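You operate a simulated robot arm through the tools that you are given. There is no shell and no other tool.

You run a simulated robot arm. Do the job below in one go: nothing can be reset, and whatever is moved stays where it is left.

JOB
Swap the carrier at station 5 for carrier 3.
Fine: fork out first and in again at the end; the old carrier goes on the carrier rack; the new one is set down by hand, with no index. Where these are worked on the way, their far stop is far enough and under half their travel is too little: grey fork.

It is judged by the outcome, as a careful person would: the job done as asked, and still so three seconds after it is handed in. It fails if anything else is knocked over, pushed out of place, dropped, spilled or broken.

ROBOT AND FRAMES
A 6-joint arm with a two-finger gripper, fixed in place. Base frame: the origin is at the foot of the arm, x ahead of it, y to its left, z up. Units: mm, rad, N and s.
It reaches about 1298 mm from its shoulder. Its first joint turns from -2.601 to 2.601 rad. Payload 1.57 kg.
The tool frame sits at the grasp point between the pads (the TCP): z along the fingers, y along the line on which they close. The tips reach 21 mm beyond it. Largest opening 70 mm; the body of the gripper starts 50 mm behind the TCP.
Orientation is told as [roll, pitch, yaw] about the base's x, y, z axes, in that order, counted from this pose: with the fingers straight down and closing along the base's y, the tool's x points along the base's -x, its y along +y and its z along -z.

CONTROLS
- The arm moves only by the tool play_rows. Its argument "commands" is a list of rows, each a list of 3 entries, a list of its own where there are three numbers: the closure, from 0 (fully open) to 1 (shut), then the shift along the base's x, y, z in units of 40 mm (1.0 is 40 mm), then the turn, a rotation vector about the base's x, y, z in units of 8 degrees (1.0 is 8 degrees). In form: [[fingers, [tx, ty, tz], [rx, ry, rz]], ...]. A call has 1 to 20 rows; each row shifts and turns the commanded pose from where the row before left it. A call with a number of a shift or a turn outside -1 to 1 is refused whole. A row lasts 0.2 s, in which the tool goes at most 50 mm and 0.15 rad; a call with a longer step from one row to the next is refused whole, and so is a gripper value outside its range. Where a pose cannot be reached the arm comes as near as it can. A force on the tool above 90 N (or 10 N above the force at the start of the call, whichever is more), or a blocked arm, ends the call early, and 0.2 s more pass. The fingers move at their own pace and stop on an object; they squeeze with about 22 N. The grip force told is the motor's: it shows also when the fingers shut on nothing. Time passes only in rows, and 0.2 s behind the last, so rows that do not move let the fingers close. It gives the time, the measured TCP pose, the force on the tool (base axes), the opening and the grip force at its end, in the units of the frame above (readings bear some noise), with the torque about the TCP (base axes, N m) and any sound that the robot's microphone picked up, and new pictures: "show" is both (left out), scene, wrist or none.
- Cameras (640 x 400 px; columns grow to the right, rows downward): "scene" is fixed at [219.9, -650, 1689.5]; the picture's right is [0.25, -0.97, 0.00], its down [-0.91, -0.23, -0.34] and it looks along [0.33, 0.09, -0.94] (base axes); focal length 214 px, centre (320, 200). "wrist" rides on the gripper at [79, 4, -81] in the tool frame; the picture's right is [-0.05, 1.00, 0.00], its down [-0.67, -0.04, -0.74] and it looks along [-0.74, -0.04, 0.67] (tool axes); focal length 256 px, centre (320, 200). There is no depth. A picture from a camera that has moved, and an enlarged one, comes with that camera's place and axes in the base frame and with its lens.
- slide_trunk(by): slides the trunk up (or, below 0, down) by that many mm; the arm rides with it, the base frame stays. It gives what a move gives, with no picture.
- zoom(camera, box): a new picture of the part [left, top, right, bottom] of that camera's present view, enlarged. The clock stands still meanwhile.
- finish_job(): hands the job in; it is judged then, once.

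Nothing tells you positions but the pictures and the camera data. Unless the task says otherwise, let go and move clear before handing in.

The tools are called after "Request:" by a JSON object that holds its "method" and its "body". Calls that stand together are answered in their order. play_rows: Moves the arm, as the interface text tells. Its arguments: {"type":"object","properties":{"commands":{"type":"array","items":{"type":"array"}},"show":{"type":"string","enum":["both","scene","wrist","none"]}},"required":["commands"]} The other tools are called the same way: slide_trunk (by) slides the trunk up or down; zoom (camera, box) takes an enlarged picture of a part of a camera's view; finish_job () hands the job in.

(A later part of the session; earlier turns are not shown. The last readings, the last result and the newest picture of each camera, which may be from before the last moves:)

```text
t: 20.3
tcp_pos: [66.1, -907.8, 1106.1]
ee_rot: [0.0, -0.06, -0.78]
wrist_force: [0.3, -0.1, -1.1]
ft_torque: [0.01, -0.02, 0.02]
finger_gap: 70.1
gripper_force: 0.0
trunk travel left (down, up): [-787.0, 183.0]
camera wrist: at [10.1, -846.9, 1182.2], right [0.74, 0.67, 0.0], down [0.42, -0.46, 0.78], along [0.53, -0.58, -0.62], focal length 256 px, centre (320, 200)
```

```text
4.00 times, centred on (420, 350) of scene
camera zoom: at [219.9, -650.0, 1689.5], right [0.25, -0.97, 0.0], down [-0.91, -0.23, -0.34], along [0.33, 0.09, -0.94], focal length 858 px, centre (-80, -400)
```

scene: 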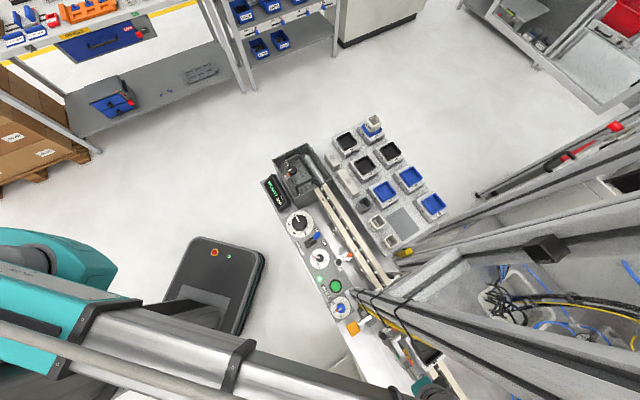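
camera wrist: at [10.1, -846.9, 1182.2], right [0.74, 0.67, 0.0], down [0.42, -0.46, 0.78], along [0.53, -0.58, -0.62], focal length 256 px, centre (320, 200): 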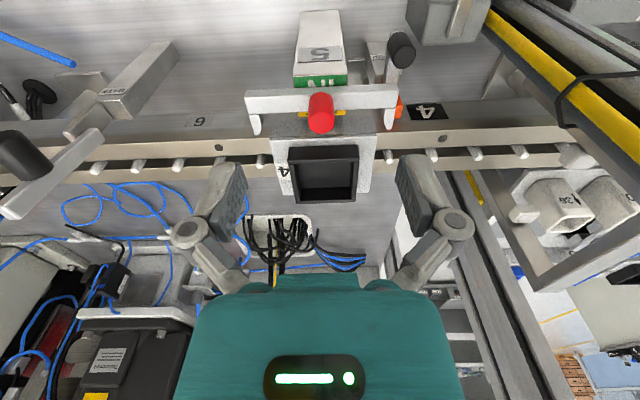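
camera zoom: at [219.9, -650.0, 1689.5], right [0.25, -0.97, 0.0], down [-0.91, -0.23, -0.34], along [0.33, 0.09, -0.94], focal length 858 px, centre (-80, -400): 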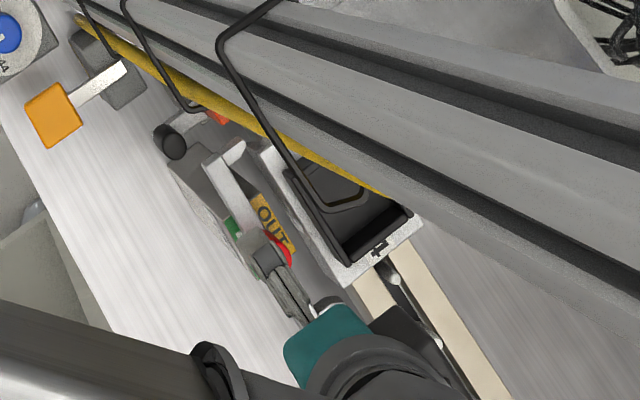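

The fork now shows OUT and its prongs look clear of the carrier. To be sure it is at its far stop I'll nudge the knob outward with closed fingers from the carrier side, where there is about 30 mm of room.

Request:
{"method": "play_rows", "body": {"commands": [[1, [0.3375, -0.3425, 0], [0, 0, 0]], [1, [0.3375, -0.3425, 0], [0, 0, 0]], [1, [0, 0, 0], [0, 0, 0]], [1, [0, 0, 0], [0, 0, 0]], [1, [0, 0, 0], [0, 0, 0]], [1, [0, 0, 0], [0, 0, 0]]], "show": "both"}}

Request:
{"method": "zoom", "body": {"camera": "wrist", "box": [200, 40, 440, 210]}}

Request:
{"method": "zoom", "body": {"camera": "scene", "box": [340, 300, 500, 400]}}

```text
t: 21.7
tcp_pos: [93.8, -936.7, 1107.2]
ee_rot: [-0.001, -0.059, -0.781]
wrist_force: [0.1, -0.1, -0.1]
ft_torque: [0.0, 0.0, -0.03]
finger_gap: 0.0
gripper_force: 22.0
trunk travel left (down, up): [-787.0, 183.0]
camera wrist: at [37.2, -874.9, 1182.2], right [0.74, 0.67, 0.0], down [0.42, -0.46, 0.78], along [0.53, -0.58, -0.62], focal length 256 px, centre (320, 200)
```

scene: 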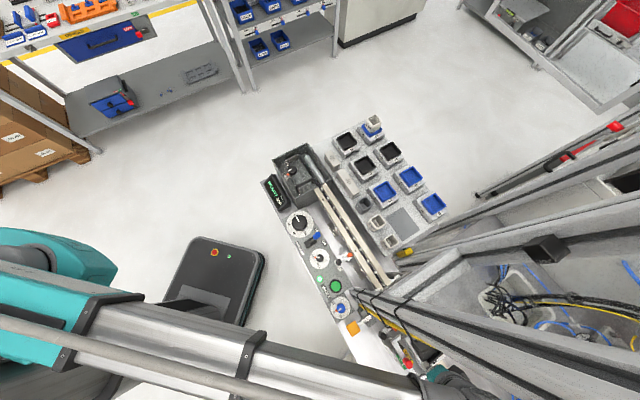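
wrist: 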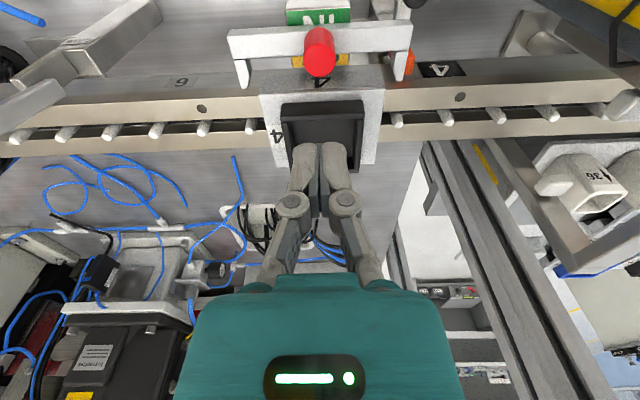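

```text
2.35 times, centred on (320, 125) of wrist
camera zoom: at [37.2, -874.9, 1182.2], right [0.74, 0.67, 0.0], down [0.42, -0.46, 0.78], along [0.53, -0.58, -0.62], focal length 602 px, centre (320, 376)
```

zoom: 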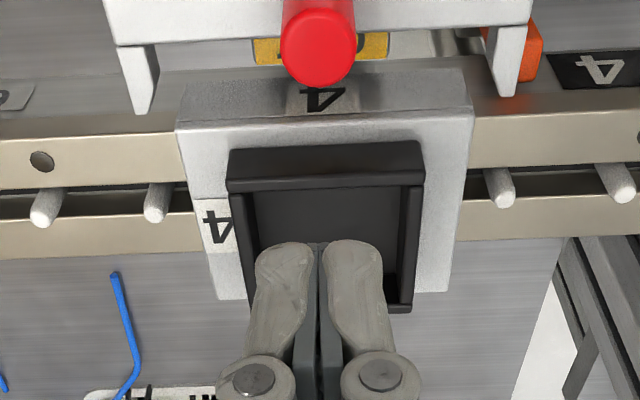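

```text
4.00 times, centred on (420, 350) of scene
camera zoom: at [219.9, -650.0, 1689.5], right [0.25, -0.97, 0.0], down [-0.91, -0.23, -0.34], along [0.33, 0.09, -0.94], focal length 858 px, centre (-80, -400)
```

zoom: 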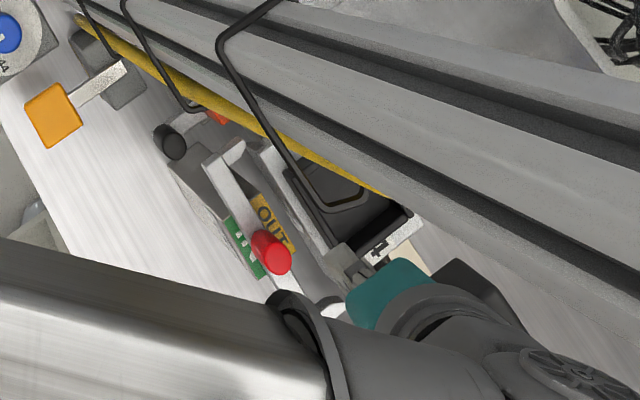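

The knob is now at about (79.5,-921.5). The closed fingers are 5 mm short of it on the carrier side and about 8 mm from the cup wall. I'll lower into that gap.

Request:
{"method": "play_rows", "body": {"commands": [[1, [-0.03, 0.03, 0], [0, 0, 0]], [1, [0, 0, 0], [0, 0, 0]]], "show": "none"}}

Request:
{"method": "slide_trunk", "body": {"by": -48}}

Request:
{"method": "play_rows", "body": {"commands": [[1, [0, 0, 0], [0, 0, 0]]], "show": "both"}}

Request:
{"method": "zoom", "body": {"camera": "scene", "box": [380, 330, 460, 400]}}

Request:
{"method": "zoom", "body": {"camera": "wrist", "box": [200, 40, 440, 210]}}

```text
t: 22.3
tcp_pos: [93.0, -936.2, 1105.3]
ee_rot: [0.001, -0.058, -0.779]
wrist_force: [0.6, -0.5, -0.5]
ft_torque: [0.03, 0.0, -0.03]
finger_gap: 0.0
gripper_force: 21.6
trunk travel left (down, up): [-787.0, 183.0]
```

```text
t: 23.2
tcp_pos: [91.3, -935.4, 1058.9]
ee_rot: [0.0, -0.06, -0.781]
wrist_force: [1.2, 0.1, 0.9]
ft_torque: [0.02, 0.01, -0.02]
finger_gap: 0.0
gripper_force: 21.6
trunk travel left (down, up): [-739.0, 231.0]
```

```text
t: 23.6
tcp_pos: [92.8, -935.6, 1057.6]
ee_rot: [0.001, -0.058, -0.779]
wrist_force: [0.0, -0.4, -0.5]
ft_torque: [-0.02, -0.02, 0.03]
finger_gap: 0.2
gripper_force: 21.8
trunk travel left (down, up): [-739.0, 231.0]
camera wrist: at [36.1, -873.6, 1134.2], right [0.74, 0.67, 0.0], down [0.42, -0.46, 0.78], along [0.53, -0.58, -0.62], focal length 256 px, centre (320, 200)
```

scene: 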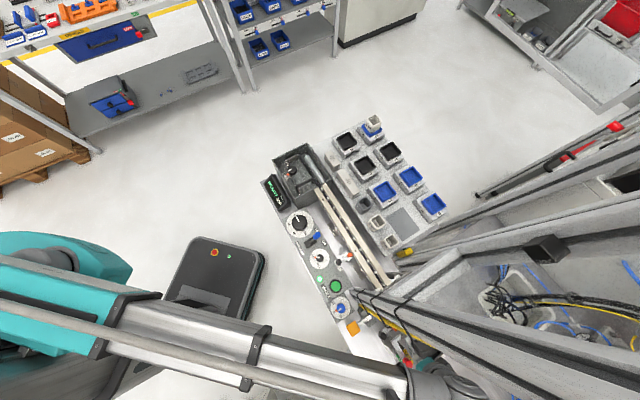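
wrist: 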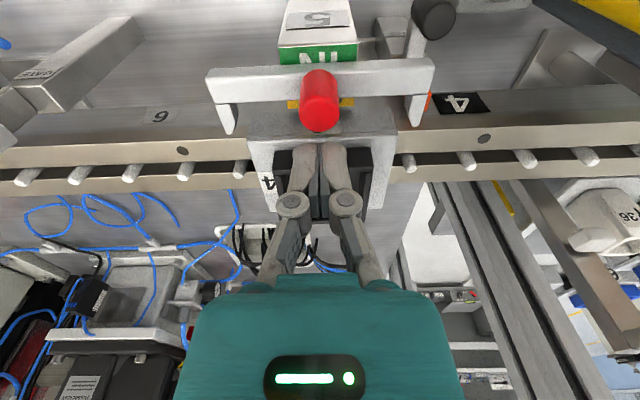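

```text
5.71 times, centred on (420, 365) of scene
camera zoom: at [219.9, -650.0, 1689.5], right [0.25, -0.97, 0.0], down [-0.91, -0.23, -0.34], along [0.33, 0.09, -0.94], focal length 1226 px, centre (-251, -743)
```

zoom: 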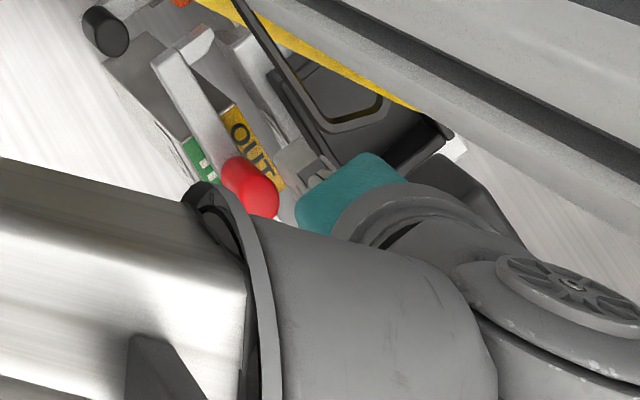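

```text
2.35 times, centred on (320, 125) of wrist
camera zoom: at [36.1, -873.6, 1134.2], right [0.74, 0.67, 0.0], down [0.42, -0.46, 0.78], along [0.53, -0.58, -0.62], focal length 602 px, centre (320, 376)
```

zoom: 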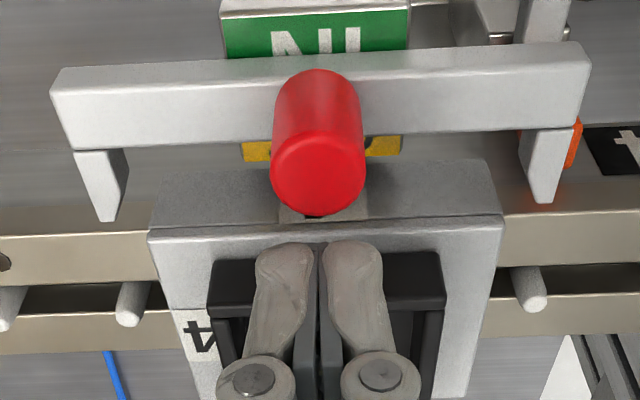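

The gap is confirmed: about 5–6 mm to the knob and 9 mm to the cup. Lowering the last 17 mm, then nudging outward gently.

Request:
{"method": "slide_trunk", "body": {"by": -17}}

Request:
{"method": "play_rows", "body": {"commands": [[1, [-0.0354, 0.0354, 0], [0, 0, 0]], [1, [-0.0354, 0.0354, 0], [0, 0, 0]], [1, [-0.0354, 0.0354, 0], [0, 0, 0]], [1, [-0.0354, 0.0354, 0], [0, 0, 0]], [1, [0, 0, 0], [0, 0, 0]]], "show": "wrist"}}

```text
t: 24.3
tcp_pos: [92.8, -936.3, 1041.3]
ee_rot: [0.001, -0.058, -0.78]
wrist_force: [-0.1, -0.1, -0.4]
ft_torque: [-0.01, 0.0, -0.01]
finger_gap: 0.0
gripper_force: 22.1
trunk travel left (down, up): [-722.0, 248.0]
```

```text
t: 25.5
tcp_pos: [87.4, -930.2, 1041.1]
ee_rot: [0.0, -0.058, -0.781]
wrist_force: [1.6, -1.6, 0.4]
ft_torque: [-0.01, 0.03, 0.01]
finger_gap: 0.0
gripper_force: 21.8
trunk travel left (down, up): [-722.0, 248.0]
camera wrist: at [30.6, -868.3, 1117.2], right [0.74, 0.67, 0.0], down [0.42, -0.46, 0.78], along [0.53, -0.58, -0.62], focal length 256 px, centre (320, 200)
```

wrist: 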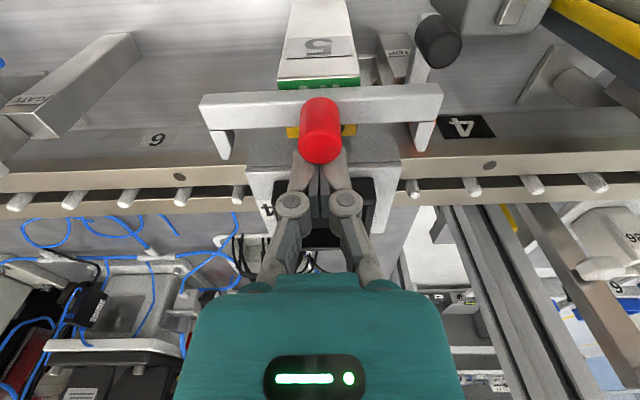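

The fingers may have just touched the knob (about 2 N). I'll push a bit further.

Request:
{"method": "play_rows", "body": {"commands": [[1, [-0.0265, 0.0265, 0], [0, 0, 0]], [1, [-0.0265, 0.0265, 0], [0, 0, 0]], [1, [0, 0, 0], [0, 0, 0]]], "show": "none"}}

Request:
{"method": "play_rows", "body": {"commands": [[1, [-0.0265, 0.0265, 0], [0, 0, 0]], [1, [-0.0265, 0.0265, 0], [0, 0, 0]], [1, [0, 0, 0], [0, 0, 0]]], "show": "none"}}

```text
t: 26.3
tcp_pos: [87.6, -929.7, 1040.1]
ee_rot: [-0.002, -0.061, -0.781]
wrist_force: [13.5, -22.7, 11.9]
ft_torque: [0.02, -0.01, 0.02]
finger_gap: 5.8
gripper_force: 28.2
trunk travel left (down, up): [-722.0, 248.0]
```

```text
t: 27.1
tcp_pos: [86.8, -929.7, 1040.9]
ee_rot: [-0.004, -0.066, -0.781]
wrist_force: [27.0, -40.5, 21.8]
ft_torque: [0.06, 0.06, 0.07]
finger_gap: 5.9
gripper_force: 28.5
trunk travel left (down, up): [-722.0, 248.0]
```

Force rises sharply with no motion, so the fork is at its far stop (out). I'll back off and lift.

Request:
{"method": "play_rows", "body": {"commands": [[1, [0.053, -0.053, 0], [0, 0, 0]], [1, [0.053, -0.053, 0], [0, 0, 0]], [1, [0, 0, 0], [0, 0, 0]]], "show": "none"}}

Request:
{"method": "slide_trunk", "body": {"by": 65}}

Request:
{"method": "play_rows", "body": {"commands": [[0, [0, 0, 0], [0, 0, 0]], [0, [0, 0, 0], [0, 0, 0]], [0, [0, 0, 0], [0, 0, 0]], [0, [0, 0, 0], [0, 0, 0]]], "show": "both"}}

Request:
{"method": "zoom", "body": {"camera": "wrist", "box": [200, 20, 440, 190]}}

```text
t: 27.9
tcp_pos: [88.1, -929.0, 1039.8]
ee_rot: [0.001, -0.055, -0.782]
wrist_force: [10.6, -9.2, -4.9]
ft_torque: [-0.1, 0.01, -0.01]
finger_gap: 5.7
gripper_force: 28.6
trunk travel left (down, up): [-722.0, 248.0]
```

```text
t: 28.9
tcp_pos: [87.0, -929.4, 1106.6]
ee_rot: [0.001, -0.059, -0.781]
wrist_force: [-0.1, 0.3, 0.1]
ft_torque: [-0.04, 0.03, 0.02]
finger_gap: 0.0
gripper_force: 28.5
trunk travel left (down, up): [-787.0, 183.0]
```

```text
t: 29.9
tcp_pos: [87.7, -929.2, 1105.9]
ee_rot: [-0.001, -0.059, -0.781]
wrist_force: [0.0, -0.3, -0.2]
ft_torque: [-0.01, -0.02, 0.03]
finger_gap: 70.2
gripper_force: 0.1
trunk travel left (down, up): [-787.0, 183.0]
camera wrist: at [30.4, -867.9, 1182.2], right [0.74, 0.67, 0.0], down [0.42, -0.46, 0.78], along [0.53, -0.58, -0.62], focal length 256 px, centre (320, 200)
```

scene: 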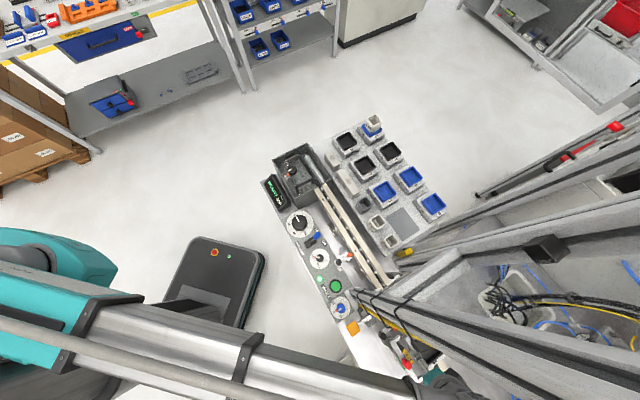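
wrist: 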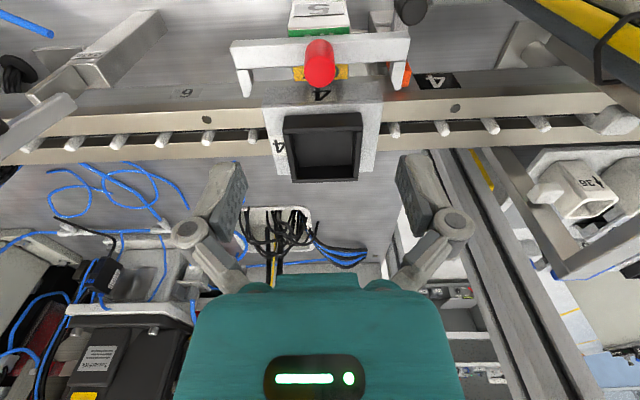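

```text
2.35 times, centred on (320, 105) of wrist
camera zoom: at [30.4, -867.9, 1182.2], right [0.74, 0.67, 0.0], down [0.42, -0.46, 0.78], along [0.53, -0.58, -0.62], focal length 602 px, centre (320, 424)
```

zoom: 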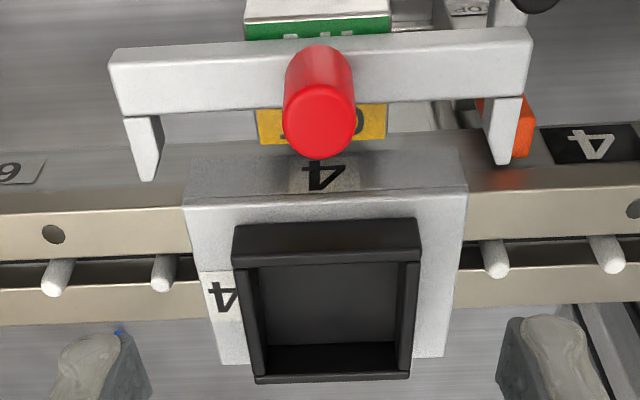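

The fork is fully out (knob moved about 23 mm, OUT showing), and carrier 4's cup centre is at about (124,-965), top z≈1033. I'll move over it with a little more tilt away from the post and check clearance.

Request:
{"method": "play_rows", "body": {"commands": [[0, [0, 0, 0], [-0.15, -0.15, 0]], [0, [0, 0, 0], [-0.15, -0.15, 0]], [0, [0.228, -0.225, 0], [0, 0, 0]], [0, [0.228, -0.225, 0], [0, 0, 0]], [0, [0, 0, 0], [0, 0, 0]]], "show": "both"}}

Request:
{"method": "zoom", "body": {"camera": "scene", "box": [340, 300, 500, 400]}}

```text
t: 31.1
tcp_pos: [106.3, -948.1, 1106.8]
ee_rot: [-0.001, -0.119, -0.78]
wrist_force: [-0.2, 1.3, 1.1]
ft_torque: [-0.01, 0.0, 0.01]
finger_gap: 70.3
gripper_force: 0.1
trunk travel left (down, up): [-787.0, 183.0]
camera wrist: at [45.4, -882.9, 1178.1], right [0.74, 0.67, 0.01], down [0.38, -0.43, 0.82], along [0.55, -0.6, -0.57], focal length 256 px, centre (320, 200)
```

scene: 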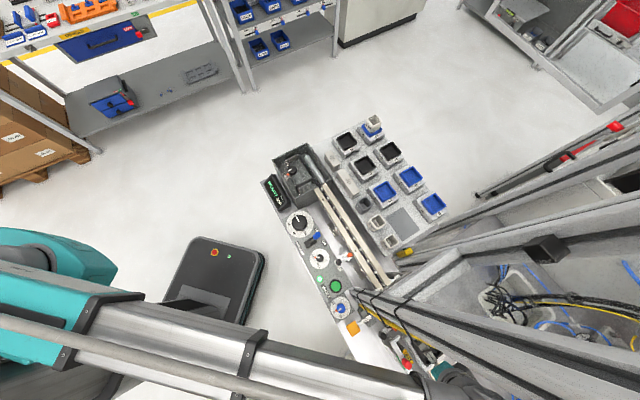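
wrist: 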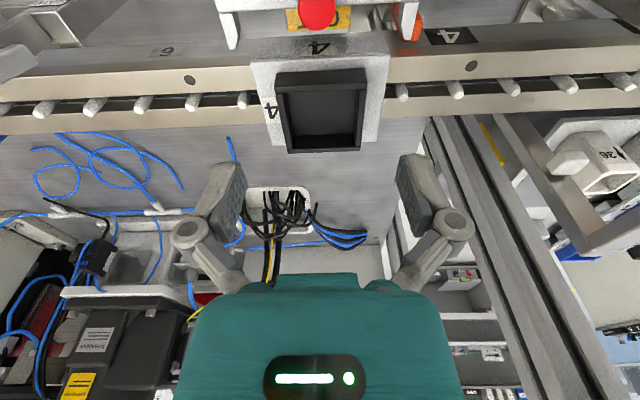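

```text
4.00 times, centred on (420, 350) of scene
camera zoom: at [219.9, -650.0, 1689.5], right [0.25, -0.97, 0.0], down [-0.91, -0.23, -0.34], along [0.33, 0.09, -0.94], focal length 858 px, centre (-80, -400)
```

zoom: 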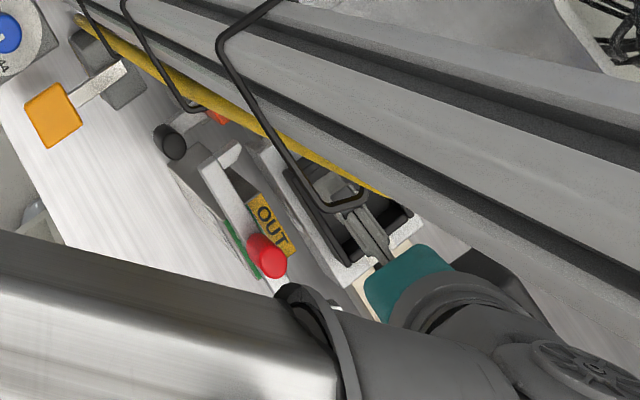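

Clearance to the post still looks comfortable. Completing the move over the cup.

Request:
{"method": "play_rows", "body": {"commands": [[0, [0.224, -0.215, 0], [0, 0, 0]], [0, [0.224, -0.215, 0], [0, 0, 0]], [0, [0, 0, 0], [0, 0, 0]]], "show": "both"}}

Request:
{"method": "zoom", "body": {"camera": "wrist", "box": [220, 0, 420, 150]}}

Request:
{"method": "zoom", "body": {"camera": "scene", "box": [340, 300, 500, 400]}}

```text
t: 31.9
tcp_pos: [121.6, -965.4, 1106.9]
ee_rot: [0.001, -0.119, -0.781]
wrist_force: [1.0, 0.5, 0.5]
ft_torque: [-0.02, 0.02, 0.0]
finger_gap: 69.7
gripper_force: 0.1
trunk travel left (down, up): [-787.0, 183.0]
camera wrist: at [62.9, -900.0, 1178.1], right [0.74, 0.67, 0.01], down [0.38, -0.43, 0.82], along [0.55, -0.6, -0.57], focal length 256 px, centre (320, 200)
```

scene: 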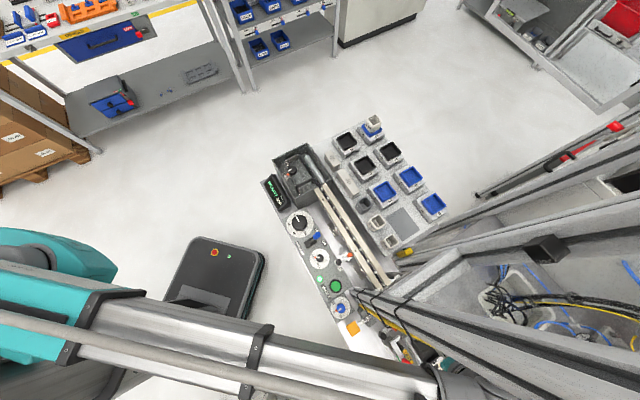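
wrist: 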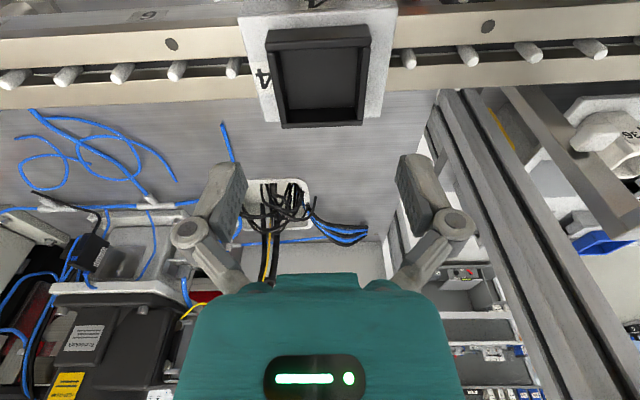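

```text
2.67 times, centred on (320, 75) of wrist
camera zoom: at [62.9, -900.0, 1178.1], right [0.74, 0.67, 0.01], down [0.38, -0.43, 0.82], along [0.55, -0.6, -0.57], focal length 683 px, centre (320, 533)
```

zoom: 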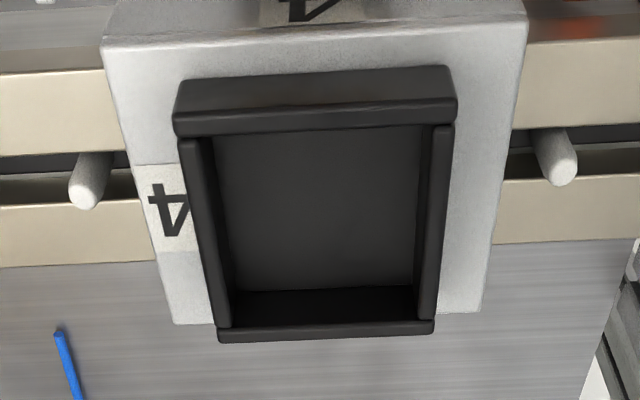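

```text
4.00 times, centred on (420, 350) of scene
camera zoom: at [219.9, -650.0, 1689.5], right [0.25, -0.97, 0.0], down [-0.91, -0.23, -0.34], along [0.33, 0.09, -0.94], focal length 858 px, centre (-80, -400)
```

zoom: 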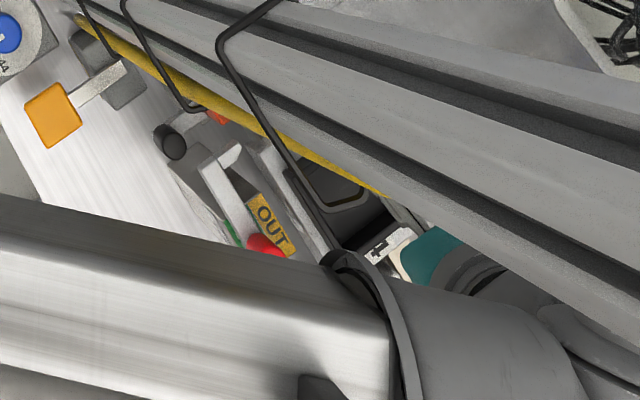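

The hand is centred over carrier 4's cup within about 1 mm, with about 30 mm clearance to the post. I'll lower 58 mm and check before the last bit.

Request:
{"method": "slide_trunk", "body": {"by": -58}}

Request:
{"method": "play_rows", "body": {"commands": [[0, [0, 0, 0], [0, 0, 0]]], "show": "both"}}

Request:
{"method": "zoom", "body": {"camera": "wrist", "box": [160, 0, 480, 200]}}

Request:
{"method": "zoom", "body": {"camera": "scene", "box": [340, 300, 500, 400]}}

```text
t: 32.9
tcp_pos: [123.1, -965.8, 1049.6]
ee_rot: [-0.001, -0.119, -0.78]
wrist_force: [-0.1, 1.1, 0.9]
ft_torque: [0.03, -0.02, -0.02]
finger_gap: 69.9
gripper_force: 0.1
trunk travel left (down, up): [-729.0, 241.0]
```

```text
t: 33.3
tcp_pos: [122.7, -965.1, 1049.2]
ee_rot: [0.0, -0.118, -0.781]
wrist_force: [0.5, -0.1, -1.1]
ft_torque: [-0.05, -0.01, -0.04]
finger_gap: 69.8
gripper_force: 0.1
trunk travel left (down, up): [-729.0, 241.0]
camera wrist: at [63.2, -899.9, 1120.1], right [0.74, 0.67, 0.01], down [0.38, -0.43, 0.82], along [0.55, -0.6, -0.57], focal length 256 px, centre (320, 200)
```

scene: 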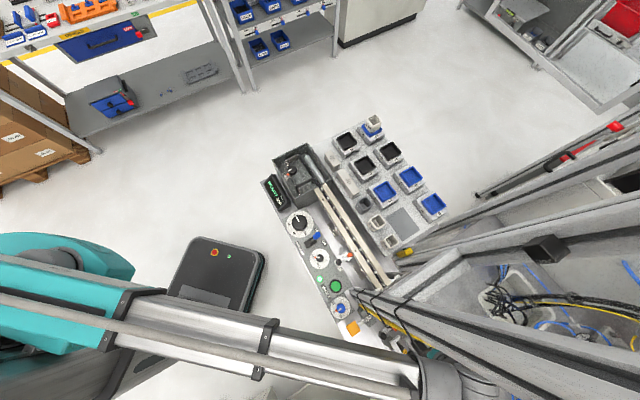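
wrist: 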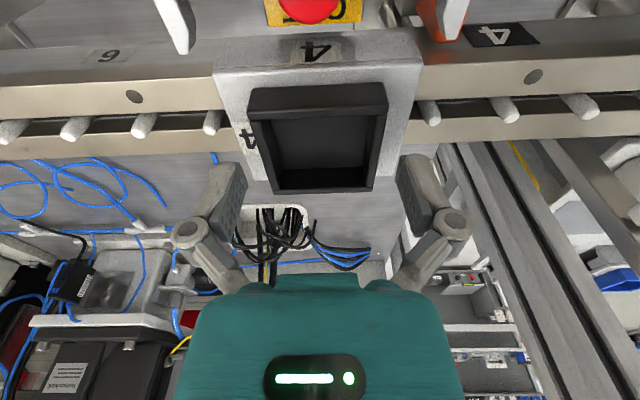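

```text
2.00 times, centred on (320, 100) of wrist
camera zoom: at [63.2, -899.9, 1120.1], right [0.74, 0.67, 0.01], down [0.38, -0.43, 0.82], along [0.55, -0.6, -0.57], focal length 512 px, centre (320, 400)
```

zoom: 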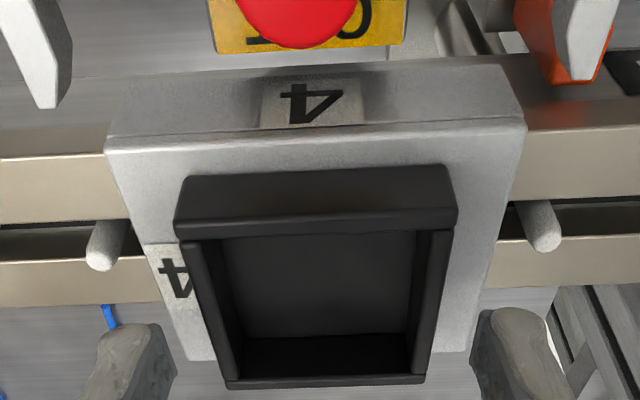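

```text
4.00 times, centred on (420, 350) of scene
camera zoom: at [219.9, -650.0, 1689.5], right [0.25, -0.97, 0.0], down [-0.91, -0.23, -0.34], along [0.33, 0.09, -0.94], focal length 858 px, centre (-80, -400)
```

zoom: 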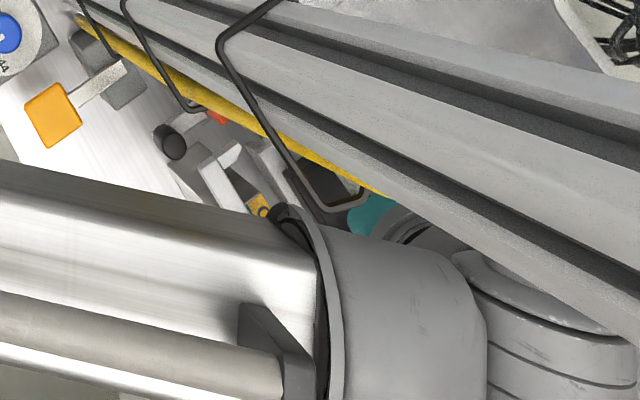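

The cup top is at z≈1033 and the plate at ≈1017, so I'll stop with the tips about 2 mm above the plate. Lowering 8 mm and closing on the cup.

Request:
{"method": "slide_trunk", "body": {"by": -8}}

Request:
{"method": "play_rows", "body": {"commands": [[0.1, [0, 0, 0], [0, 0, 0]], [0.2, [0, 0, 0], [0, 0, 0]], [0.3, [0, 0, 0], [0, 0, 0]], [0.5, [0, 0, 0], [0, 0, 0]], [1, [0, 0, 0], [0, 0, 0]], [1, [0, 0, 0], [0, 0, 0]], [1, [0, 0, 0], [0, 0, 0]]], "show": "both"}}

Request:
{"method": "zoom", "body": {"camera": "wrist", "box": [160, 0, 480, 200]}}

```text
t: 33.9
tcp_pos: [124.0, -965.1, 1041.3]
ee_rot: [0.0, -0.119, -0.78]
wrist_force: [0.6, -0.6, 0.5]
ft_torque: [-0.02, -0.02, 0.0]
finger_gap: 69.9
gripper_force: 0.0
trunk travel left (down, up): [-721.0, 249.0]
```

```text
t: 35.5
tcp_pos: [122.4, -965.3, 1041.4]
ee_rot: [0.0, -0.119, -0.78]
wrist_force: [0.5, -0.2, 2.8]
ft_torque: [0.07, 0.0, -0.09]
finger_gap: 56.4
gripper_force: 21.8
trunk travel left (down, up): [-721.0, 249.0]
camera wrist: at [63.3, -899.8, 1112.2], right [0.74, 0.67, 0.01], down [0.38, -0.43, 0.82], along [0.55, -0.6, -0.57], focal length 256 px, centre (320, 200)
```

scene: 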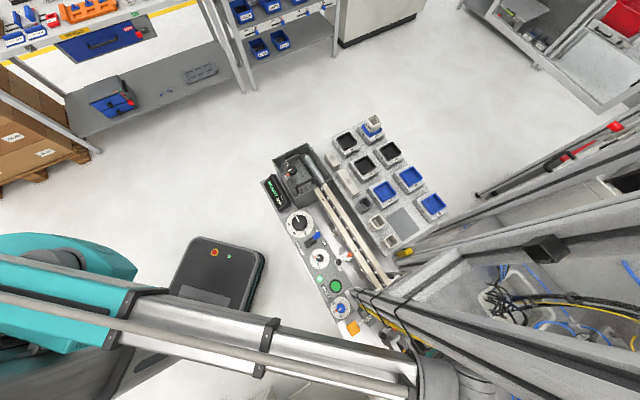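
wrist: 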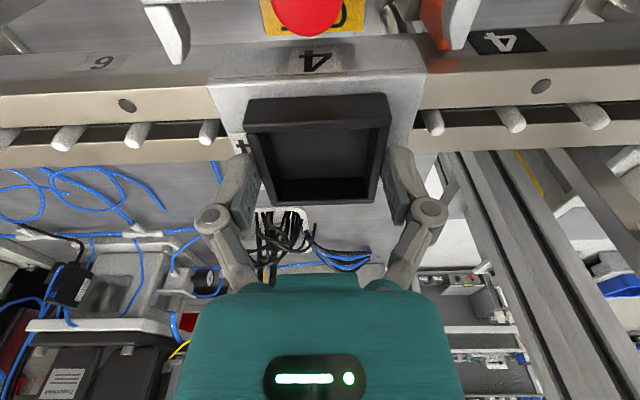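

```text
2.00 times, centred on (320, 100) of wrist
camera zoom: at [63.3, -899.8, 1112.2], right [0.74, 0.67, 0.01], down [0.38, -0.43, 0.82], along [0.55, -0.6, -0.57], focal length 512 px, centre (320, 400)
```

zoom: 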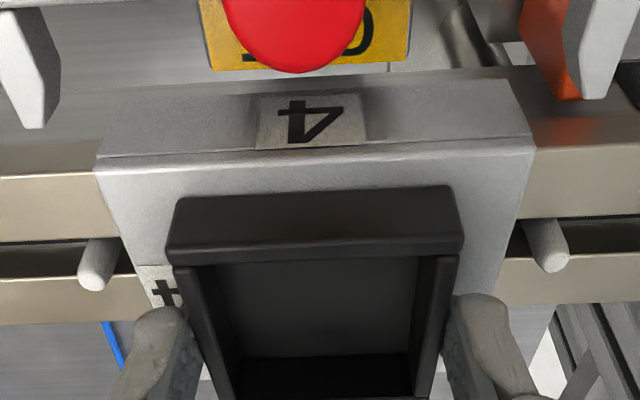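

Carrier 4 is gripped (gap 56.4 mm). Lifting a little first to check it comes freely.

Request:
{"method": "slide_trunk", "body": {"by": 12}}

Request:
{"method": "play_rows", "body": {"commands": [[1, [0, 0, 0], [0, 0, 0]]], "show": "wrist"}}

```text
t: 36.1
tcp_pos: [123.7, -964.8, 1052.1]
ee_rot: [-0.001, -0.119, -0.78]
wrist_force: [1.2, -0.1, -3.3]
ft_torque: [-0.03, -0.01, 0.04]
finger_gap: 56.9
gripper_force: 22.0
trunk travel left (down, up): [-733.0, 237.0]
```

```text
t: 36.5
tcp_pos: [123.3, -964.2, 1053.5]
ee_rot: [0.001, -0.119, -0.779]
wrist_force: [-0.2, -0.1, -2.0]
ft_torque: [0.03, 0.0, -0.01]
finger_gap: 56.7
gripper_force: 21.8
trunk travel left (down, up): [-733.0, 237.0]
camera wrist: at [63.3, -900.2, 1123.9], right [0.74, 0.67, 0.01], down [0.38, -0.43, 0.82], along [0.55, -0.6, -0.57], focal length 256 px, centre (320, 200)
```

wrist: 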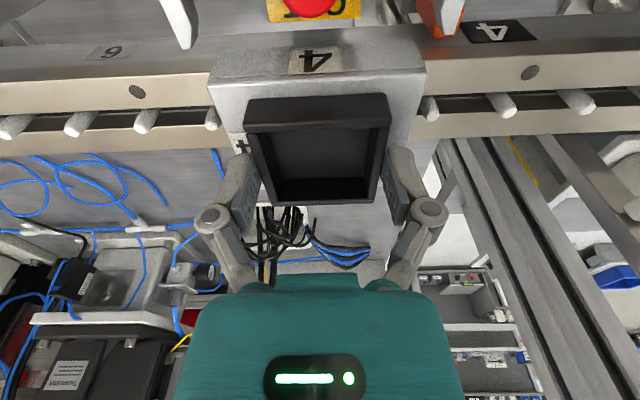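

Carrier 4 came up freely (about 0.25 kg). I'll lift it well clear, then move it away from the post toward the operator side before retracting.

Request:
{"method": "slide_trunk", "body": {"by": 90}}

Request:
{"method": "play_rows", "body": {"commands": [[1, [-0.3675, 0.375, 0], [0, 0, 0]], [1, [-0.3675, 0.375, 0], [0, 0, 0]], [1, [-0.3675, 0.375, 0], [0, 0, 0]], [1, [-0.3675, 0.375, 0], [0, 0, 0]], [1, [-0.3675, 0.375, 0], [0, 0, 0]], [1, [0, 0, 0], [0, 0, 0]]], "show": "both"}}

```text
t: 37.7
tcp_pos: [123.4, -965.1, 1143.2]
ee_rot: [0.0, -0.118, -0.78]
wrist_force: [-0.3, -0.2, -3.1]
ft_torque: [0.02, -0.03, -0.01]
finger_gap: 56.7
gripper_force: 22.3
trunk travel left (down, up): [-823.0, 147.0]
```

```text
t: 39.1
tcp_pos: [48.8, -890.9, 1142.3]
ee_rot: [0.0, -0.119, -0.779]
wrist_force: [0.7, -0.4, -2.3]
ft_torque: [-0.03, -0.01, 0.03]
finger_gap: 56.8
gripper_force: 22.1
trunk travel left (down, up): [-823.0, 147.0]
camera wrist: at [-11.5, -826.1, 1213.8], right [0.74, 0.67, 0.01], down [0.38, -0.43, 0.82], along [0.55, -0.6, -0.57], focal length 256 px, centre (320, 200)
```

scene: 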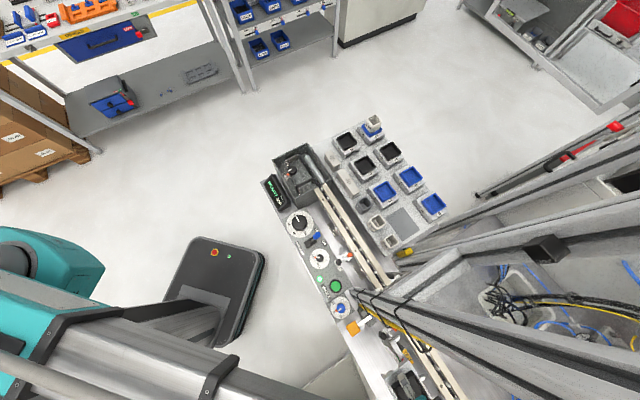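
wrist: 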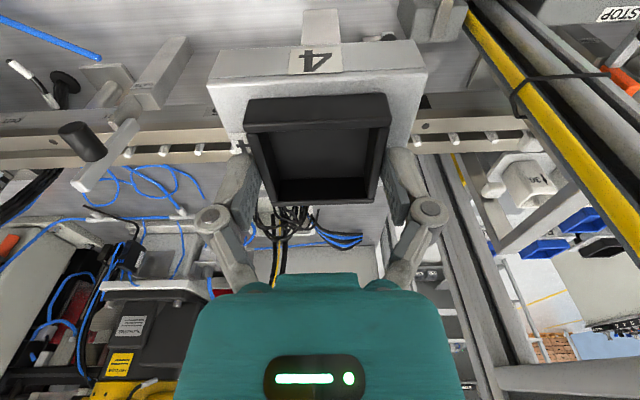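

The carrier is clear of the post. Retracting and swinging round, then stopping short of the rack.

Request:
{"method": "play_rows", "body": {"commands": [[1, [-0.4, 0.75, 0], [0, 0, 0]], [1, [-0.4, 0.75, 0], [0, 0, 0]], [1, [-0.4, 0.75, 0], [0, 0, 0]], [1, [0, 0.8, 0], [0, 0, 0]], [1, [0, 0.8, 0], [0, 0, 0]], [1, [0, 0.8, 0], [0, 0, 0]], [1, [0, 0.8, 0], [0, 0, 0]], [1, [0, 0.8, 0], [0, 0, 0]], [1, [0, 0, 0], [0, 0, 0]]], "show": "both"}}

```text
t: 41.1
tcp_pos: [2.2, -639.5, 1142.9]
ee_rot: [-0.001, -0.119, -0.779]
wrist_force: [-0.7, -0.1, -3.3]
ft_torque: [-0.02, -0.01, 0.0]
finger_gap: 56.7
gripper_force: 22.5
trunk travel left (down, up): [-823.0, 147.0]
camera wrist: at [-58.6, -574.8, 1214.0], right [0.74, 0.67, 0.01], down [0.38, -0.43, 0.82], along [0.55, -0.6, -0.57], focal length 256 px, centre (320, 200)
```

scene: 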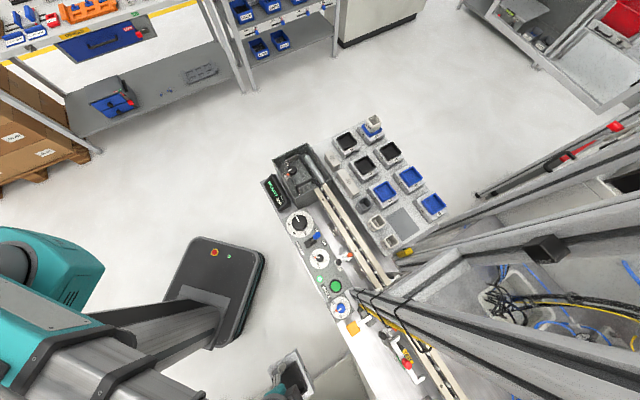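
wrist: 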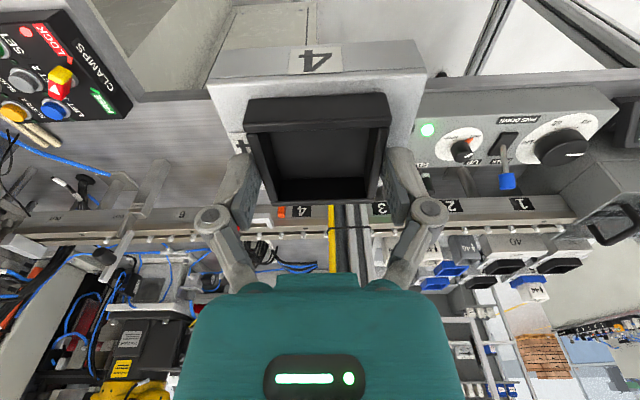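

Now swinging toward the rack at safe height.

Request:
{"method": "play_rows", "body": {"commands": [[1, [0.745, 0.2, 0], [0, 0, 0]], [1, [0.745, 0.2, 0], [0, 0, 0]], [1, [0.745, 0.2, 0], [0, 0, 0]], [1, [0.745, 0.2, 0], [0, 0, 0]], [1, [0.745, 0.2, 0], [0, 0, 0]], [1, [0.745, 0.2, 0], [0, 0, 0]], [1, [0.745, 0.2, 0], [0, 0, 0]], [1, [0.745, 0.2, 0], [0, 0, 0]], [1, [0.745, 0.2, 0], [0, 0, 0]], [1, [0.745, 0.2, 0], [0, 0, 0]], [1, [0, 0, 0], [0, 0, 0]]], "show": "both"}}

```text
t: 43.5
tcp_pos: [298.6, -560.8, 1143.9]
ee_rot: [0.0, -0.119, -0.78]
wrist_force: [0.3, -0.3, -3.5]
ft_torque: [-0.01, -0.07, -0.01]
finger_gap: 56.8
gripper_force: 22.1
trunk travel left (down, up): [-823.0, 147.0]
camera wrist: at [239.7, -496.4, 1214.0], right [0.74, 0.67, 0.01], down [0.38, -0.43, 0.82], along [0.55, -0.6, -0.57], focal length 256 px, centre (320, 200)
```

scene: 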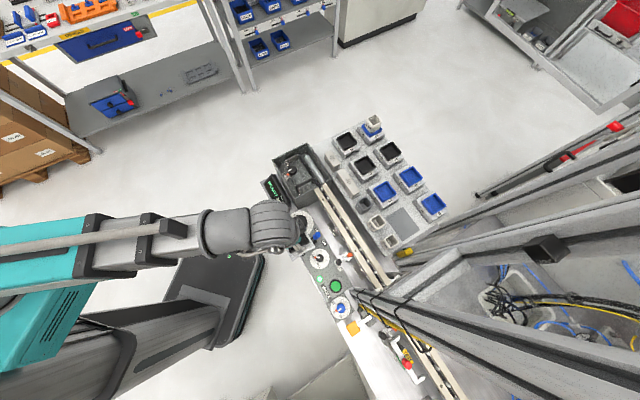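
wrist: 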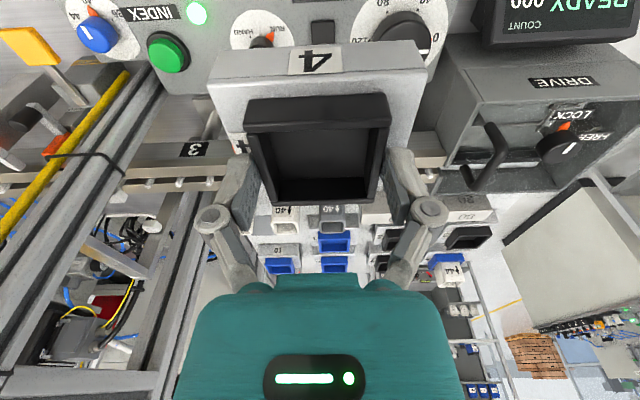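

The rack is ahead. I'll move so the pad appears to the side of the carried carrier in the wrist picture, for triangulation.

Request:
{"method": "play_rows", "body": {"commands": [[1, [0.703, -0.388, 0], [0, 0, 0]], [1, [0.703, -0.388, 0], [0, 0, 0]], [1, [0.703, -0.388, 0], [0, 0, 0]], [1, [0.703, -0.388, 0], [0, 0, 0]], [1, [0.703, -0.388, 0], [0, 0, 0]], [1, [0.703, -0.388, 0], [0, 0, 0]], [1, [0.703, -0.388, 0], [0, 0, 0]], [1, [0.703, -0.388, 0], [0, 0, 0]], [1, [0.703, -0.388, 0], [0, 0, 0]], [1, [0.703, -0.388, 0], [0, 0, 0]], [1, [0, 0, 0], [0, 0, 0]]], "show": "both"}}

Request:
{"method": "zoom", "body": {"camera": "wrist", "box": [20, 0, 240, 180]}}

Request:
{"method": "zoom", "body": {"camera": "wrist", "box": [380, 0, 640, 200]}}

```text
t: 45.9
tcp_pos: [581.8, -715.0, 1142.8]
ee_rot: [0.0, -0.12, -0.78]
wrist_force: [-0.6, 0.2, -3.5]
ft_torque: [0.0, 0.02, -0.01]
finger_gap: 56.7
gripper_force: 21.6
trunk travel left (down, up): [-823.0, 147.0]
camera wrist: at [522.2, -649.9, 1214.0], right [0.74, 0.67, 0.01], down [0.38, -0.43, 0.82], along [0.55, -0.6, -0.57], focal length 256 px, centre (320, 200)
```

scene: 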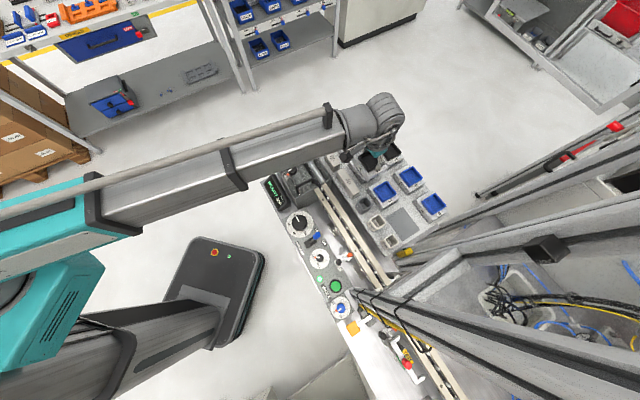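
wrist: 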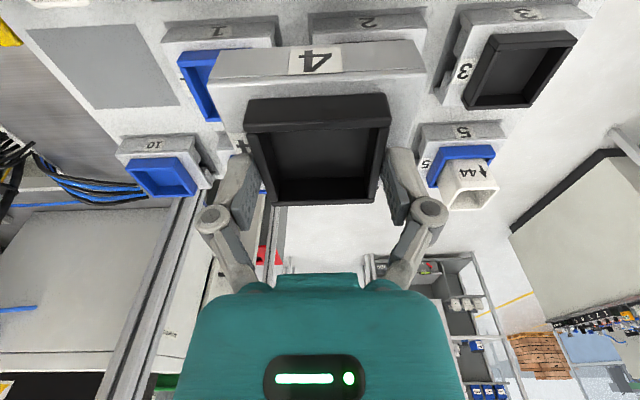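

```text
2.22 times, centred on (130, 90) of wrist
camera zoom: at [522.2, -649.9, 1214.0], right [0.74, 0.67, 0.01], down [0.38, -0.43, 0.82], along [0.55, -0.6, -0.57], focal length 569 px, centre (742, 444)
```

zoom: 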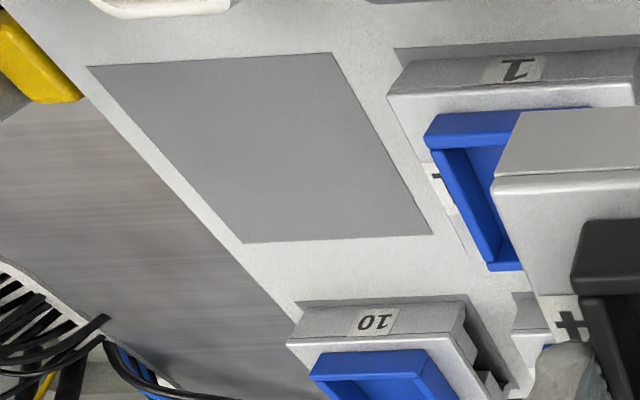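

```text
2.00 times, centred on (510, 100) of wrist
camera zoom: at [522.2, -649.9, 1214.0], right [0.74, 0.67, 0.01], down [0.38, -0.43, 0.82], along [0.55, -0.6, -0.57], focal length 512 px, centre (-60, 400)
```

zoom: 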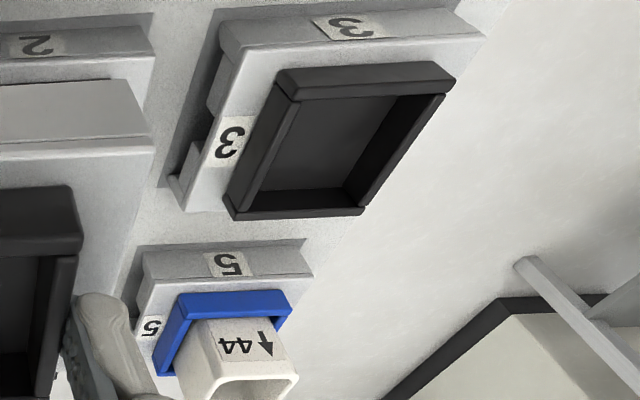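

The pad is well in view. I'll step back 70 mm along the rack for a second, accurate baseline.

Request:
{"method": "play_rows", "body": {"commands": [[1, [-0.6225, 0.615, 0], [0, 0, 0]], [1, [-0.6225, 0.615, 0], [0, 0, 0]], [1, [0, 0, 0], [0, 0, 0]]], "show": "wrist"}}

Request:
{"method": "zoom", "body": {"camera": "wrist", "box": [20, 20, 240, 200]}}

Request:
{"method": "zoom", "body": {"camera": "wrist", "box": [400, 20, 640, 200]}}

```text
t: 46.7
tcp_pos: [531.8, -665.0, 1142.8]
ee_rot: [-0.001, -0.118, -0.78]
wrist_force: [0.7, 0.0, -3.4]
ft_torque: [0.01, 0.0, -0.03]
finger_gap: 56.4
gripper_force: 21.9
trunk travel left (down, up): [-823.0, 147.0]
camera wrist: at [471.6, -600.0, 1213.7], right [0.74, 0.67, 0.01], down [0.38, -0.43, 0.82], along [0.55, -0.6, -0.57], focal length 256 px, centre (320, 200)
```

wrist: 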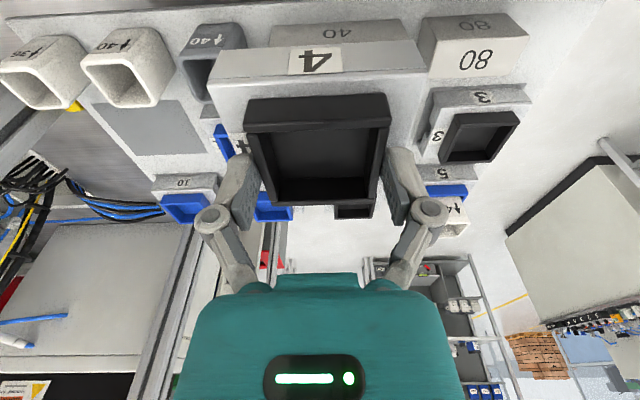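

```text
2.22 times, centred on (130, 110) of wrist
camera zoom: at [471.6, -600.0, 1213.7], right [0.74, 0.67, 0.01], down [0.38, -0.43, 0.82], along [0.55, -0.6, -0.57], focal length 569 px, centre (742, 400)
```

zoom: 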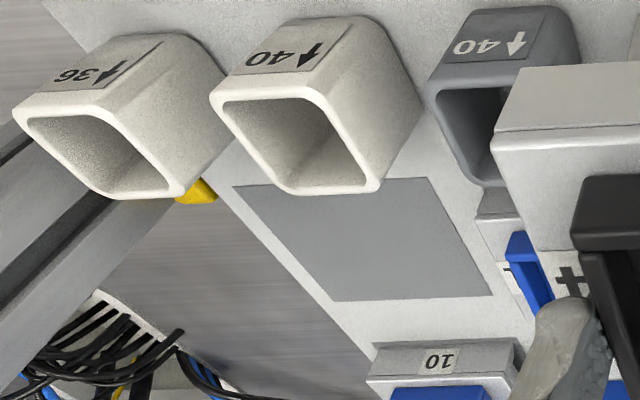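

```text
2.22 times, centred on (520, 110) of wrist
camera zoom: at [471.6, -600.0, 1213.7], right [0.74, 0.67, 0.01], down [0.38, -0.43, 0.82], along [0.55, -0.6, -0.57], focal length 569 px, centre (-124, 400)
```

zoom: 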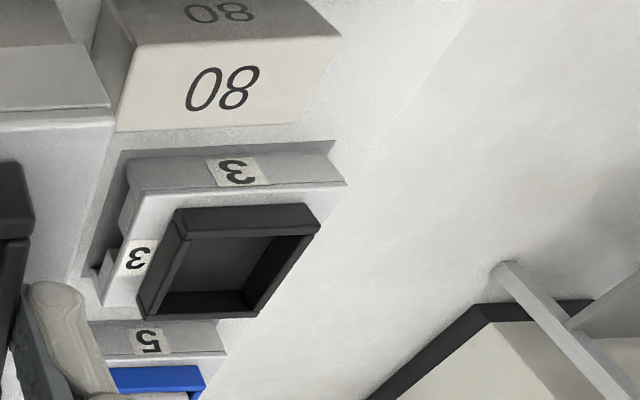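

The pad triangulates well: centre about (463.5,-880.6), surface z≈969, about 95×78 mm. The carrier (85×70, about 46 mm tall) fits it in the same orientation. I'll go partway toward it and check clearances.

Request:
{"method": "play_rows", "body": {"commands": [[1, [-0.2439, -0.7696, 0], [0, 0, 0]], [1, [-0.2439, -0.7696, 0], [0, 0, 0]], [1, [-0.2439, -0.7696, 0], [0, 0, 0]], [1, [-0.2439, -0.7696, 0], [0, 0, 0]], [1, [0, 0, 0], [0, 0, 0]]], "show": "both"}}

```text
t: 47.9
tcp_pos: [492.5, -788.1, 1142.9]
ee_rot: [0.0, -0.118, -0.781]
wrist_force: [0.1, 0.5, -2.9]
ft_torque: [0.01, -0.02, 0.0]
finger_gap: 56.9
gripper_force: 22.1
trunk travel left (down, up): [-823.0, 147.0]
camera wrist: at [432.1, -724.1, 1214.0], right [0.74, 0.67, 0.01], down [0.38, -0.43, 0.82], along [0.55, -0.6, -0.57], focal length 256 px, centre (320, 200)
```

scene: 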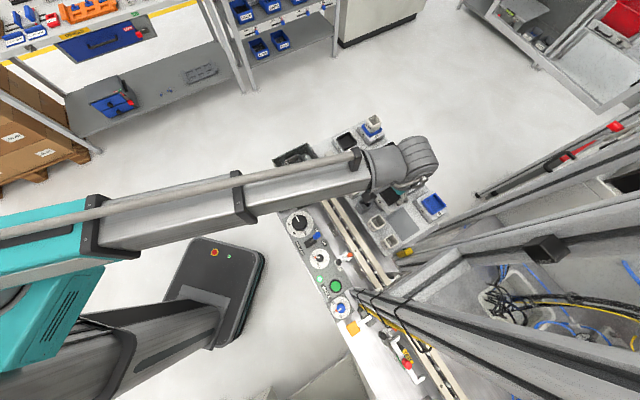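
wrist: 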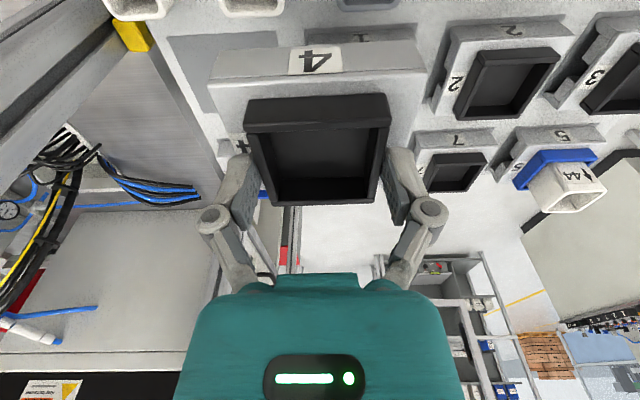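

A vertical post stands at the left near the pad (foot by the yellow block). I'll examine it closely before getting nearer.

Request:
{"method": "zoom", "body": {"camera": "wrist", "box": [0, 0, 240, 150]}}

Request:
{"method": "zoom", "body": {"camera": "scene", "box": [360, 160, 560, 300]}}

```text
2.67 times, centred on (120, 75) of wrist
camera zoom: at [432.1, -724.1, 1214.0], right [0.74, 0.67, 0.01], down [0.38, -0.43, 0.82], along [0.55, -0.6, -0.57], focal length 683 px, centre (853, 533)
```

zoom: 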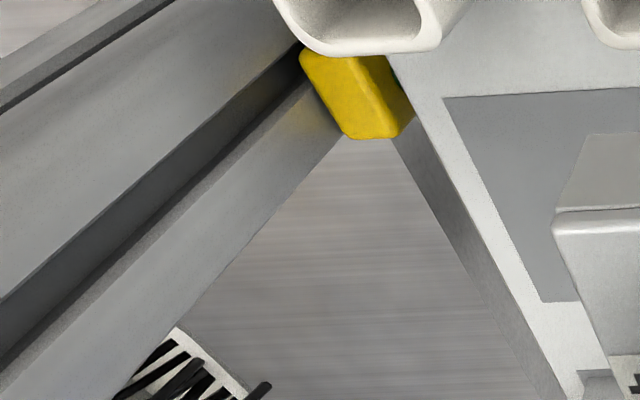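

```text
2.86 times, centred on (460, 230) of scene
camera zoom: at [219.9, -650.0, 1689.5], right [0.25, -0.97, 0.0], down [-0.91, -0.23, -0.34], along [0.33, 0.09, -0.94], focal length 613 px, centre (-80, 114)
```

zoom: 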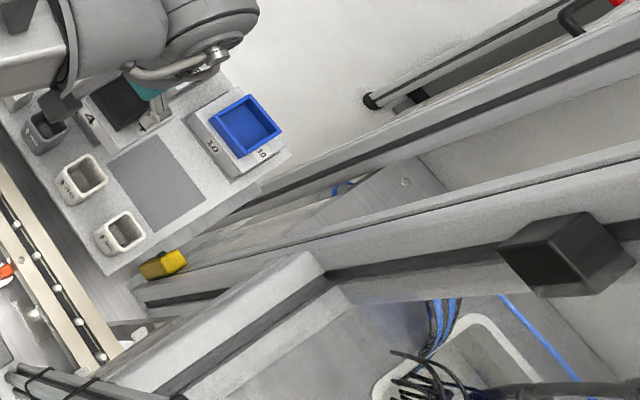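

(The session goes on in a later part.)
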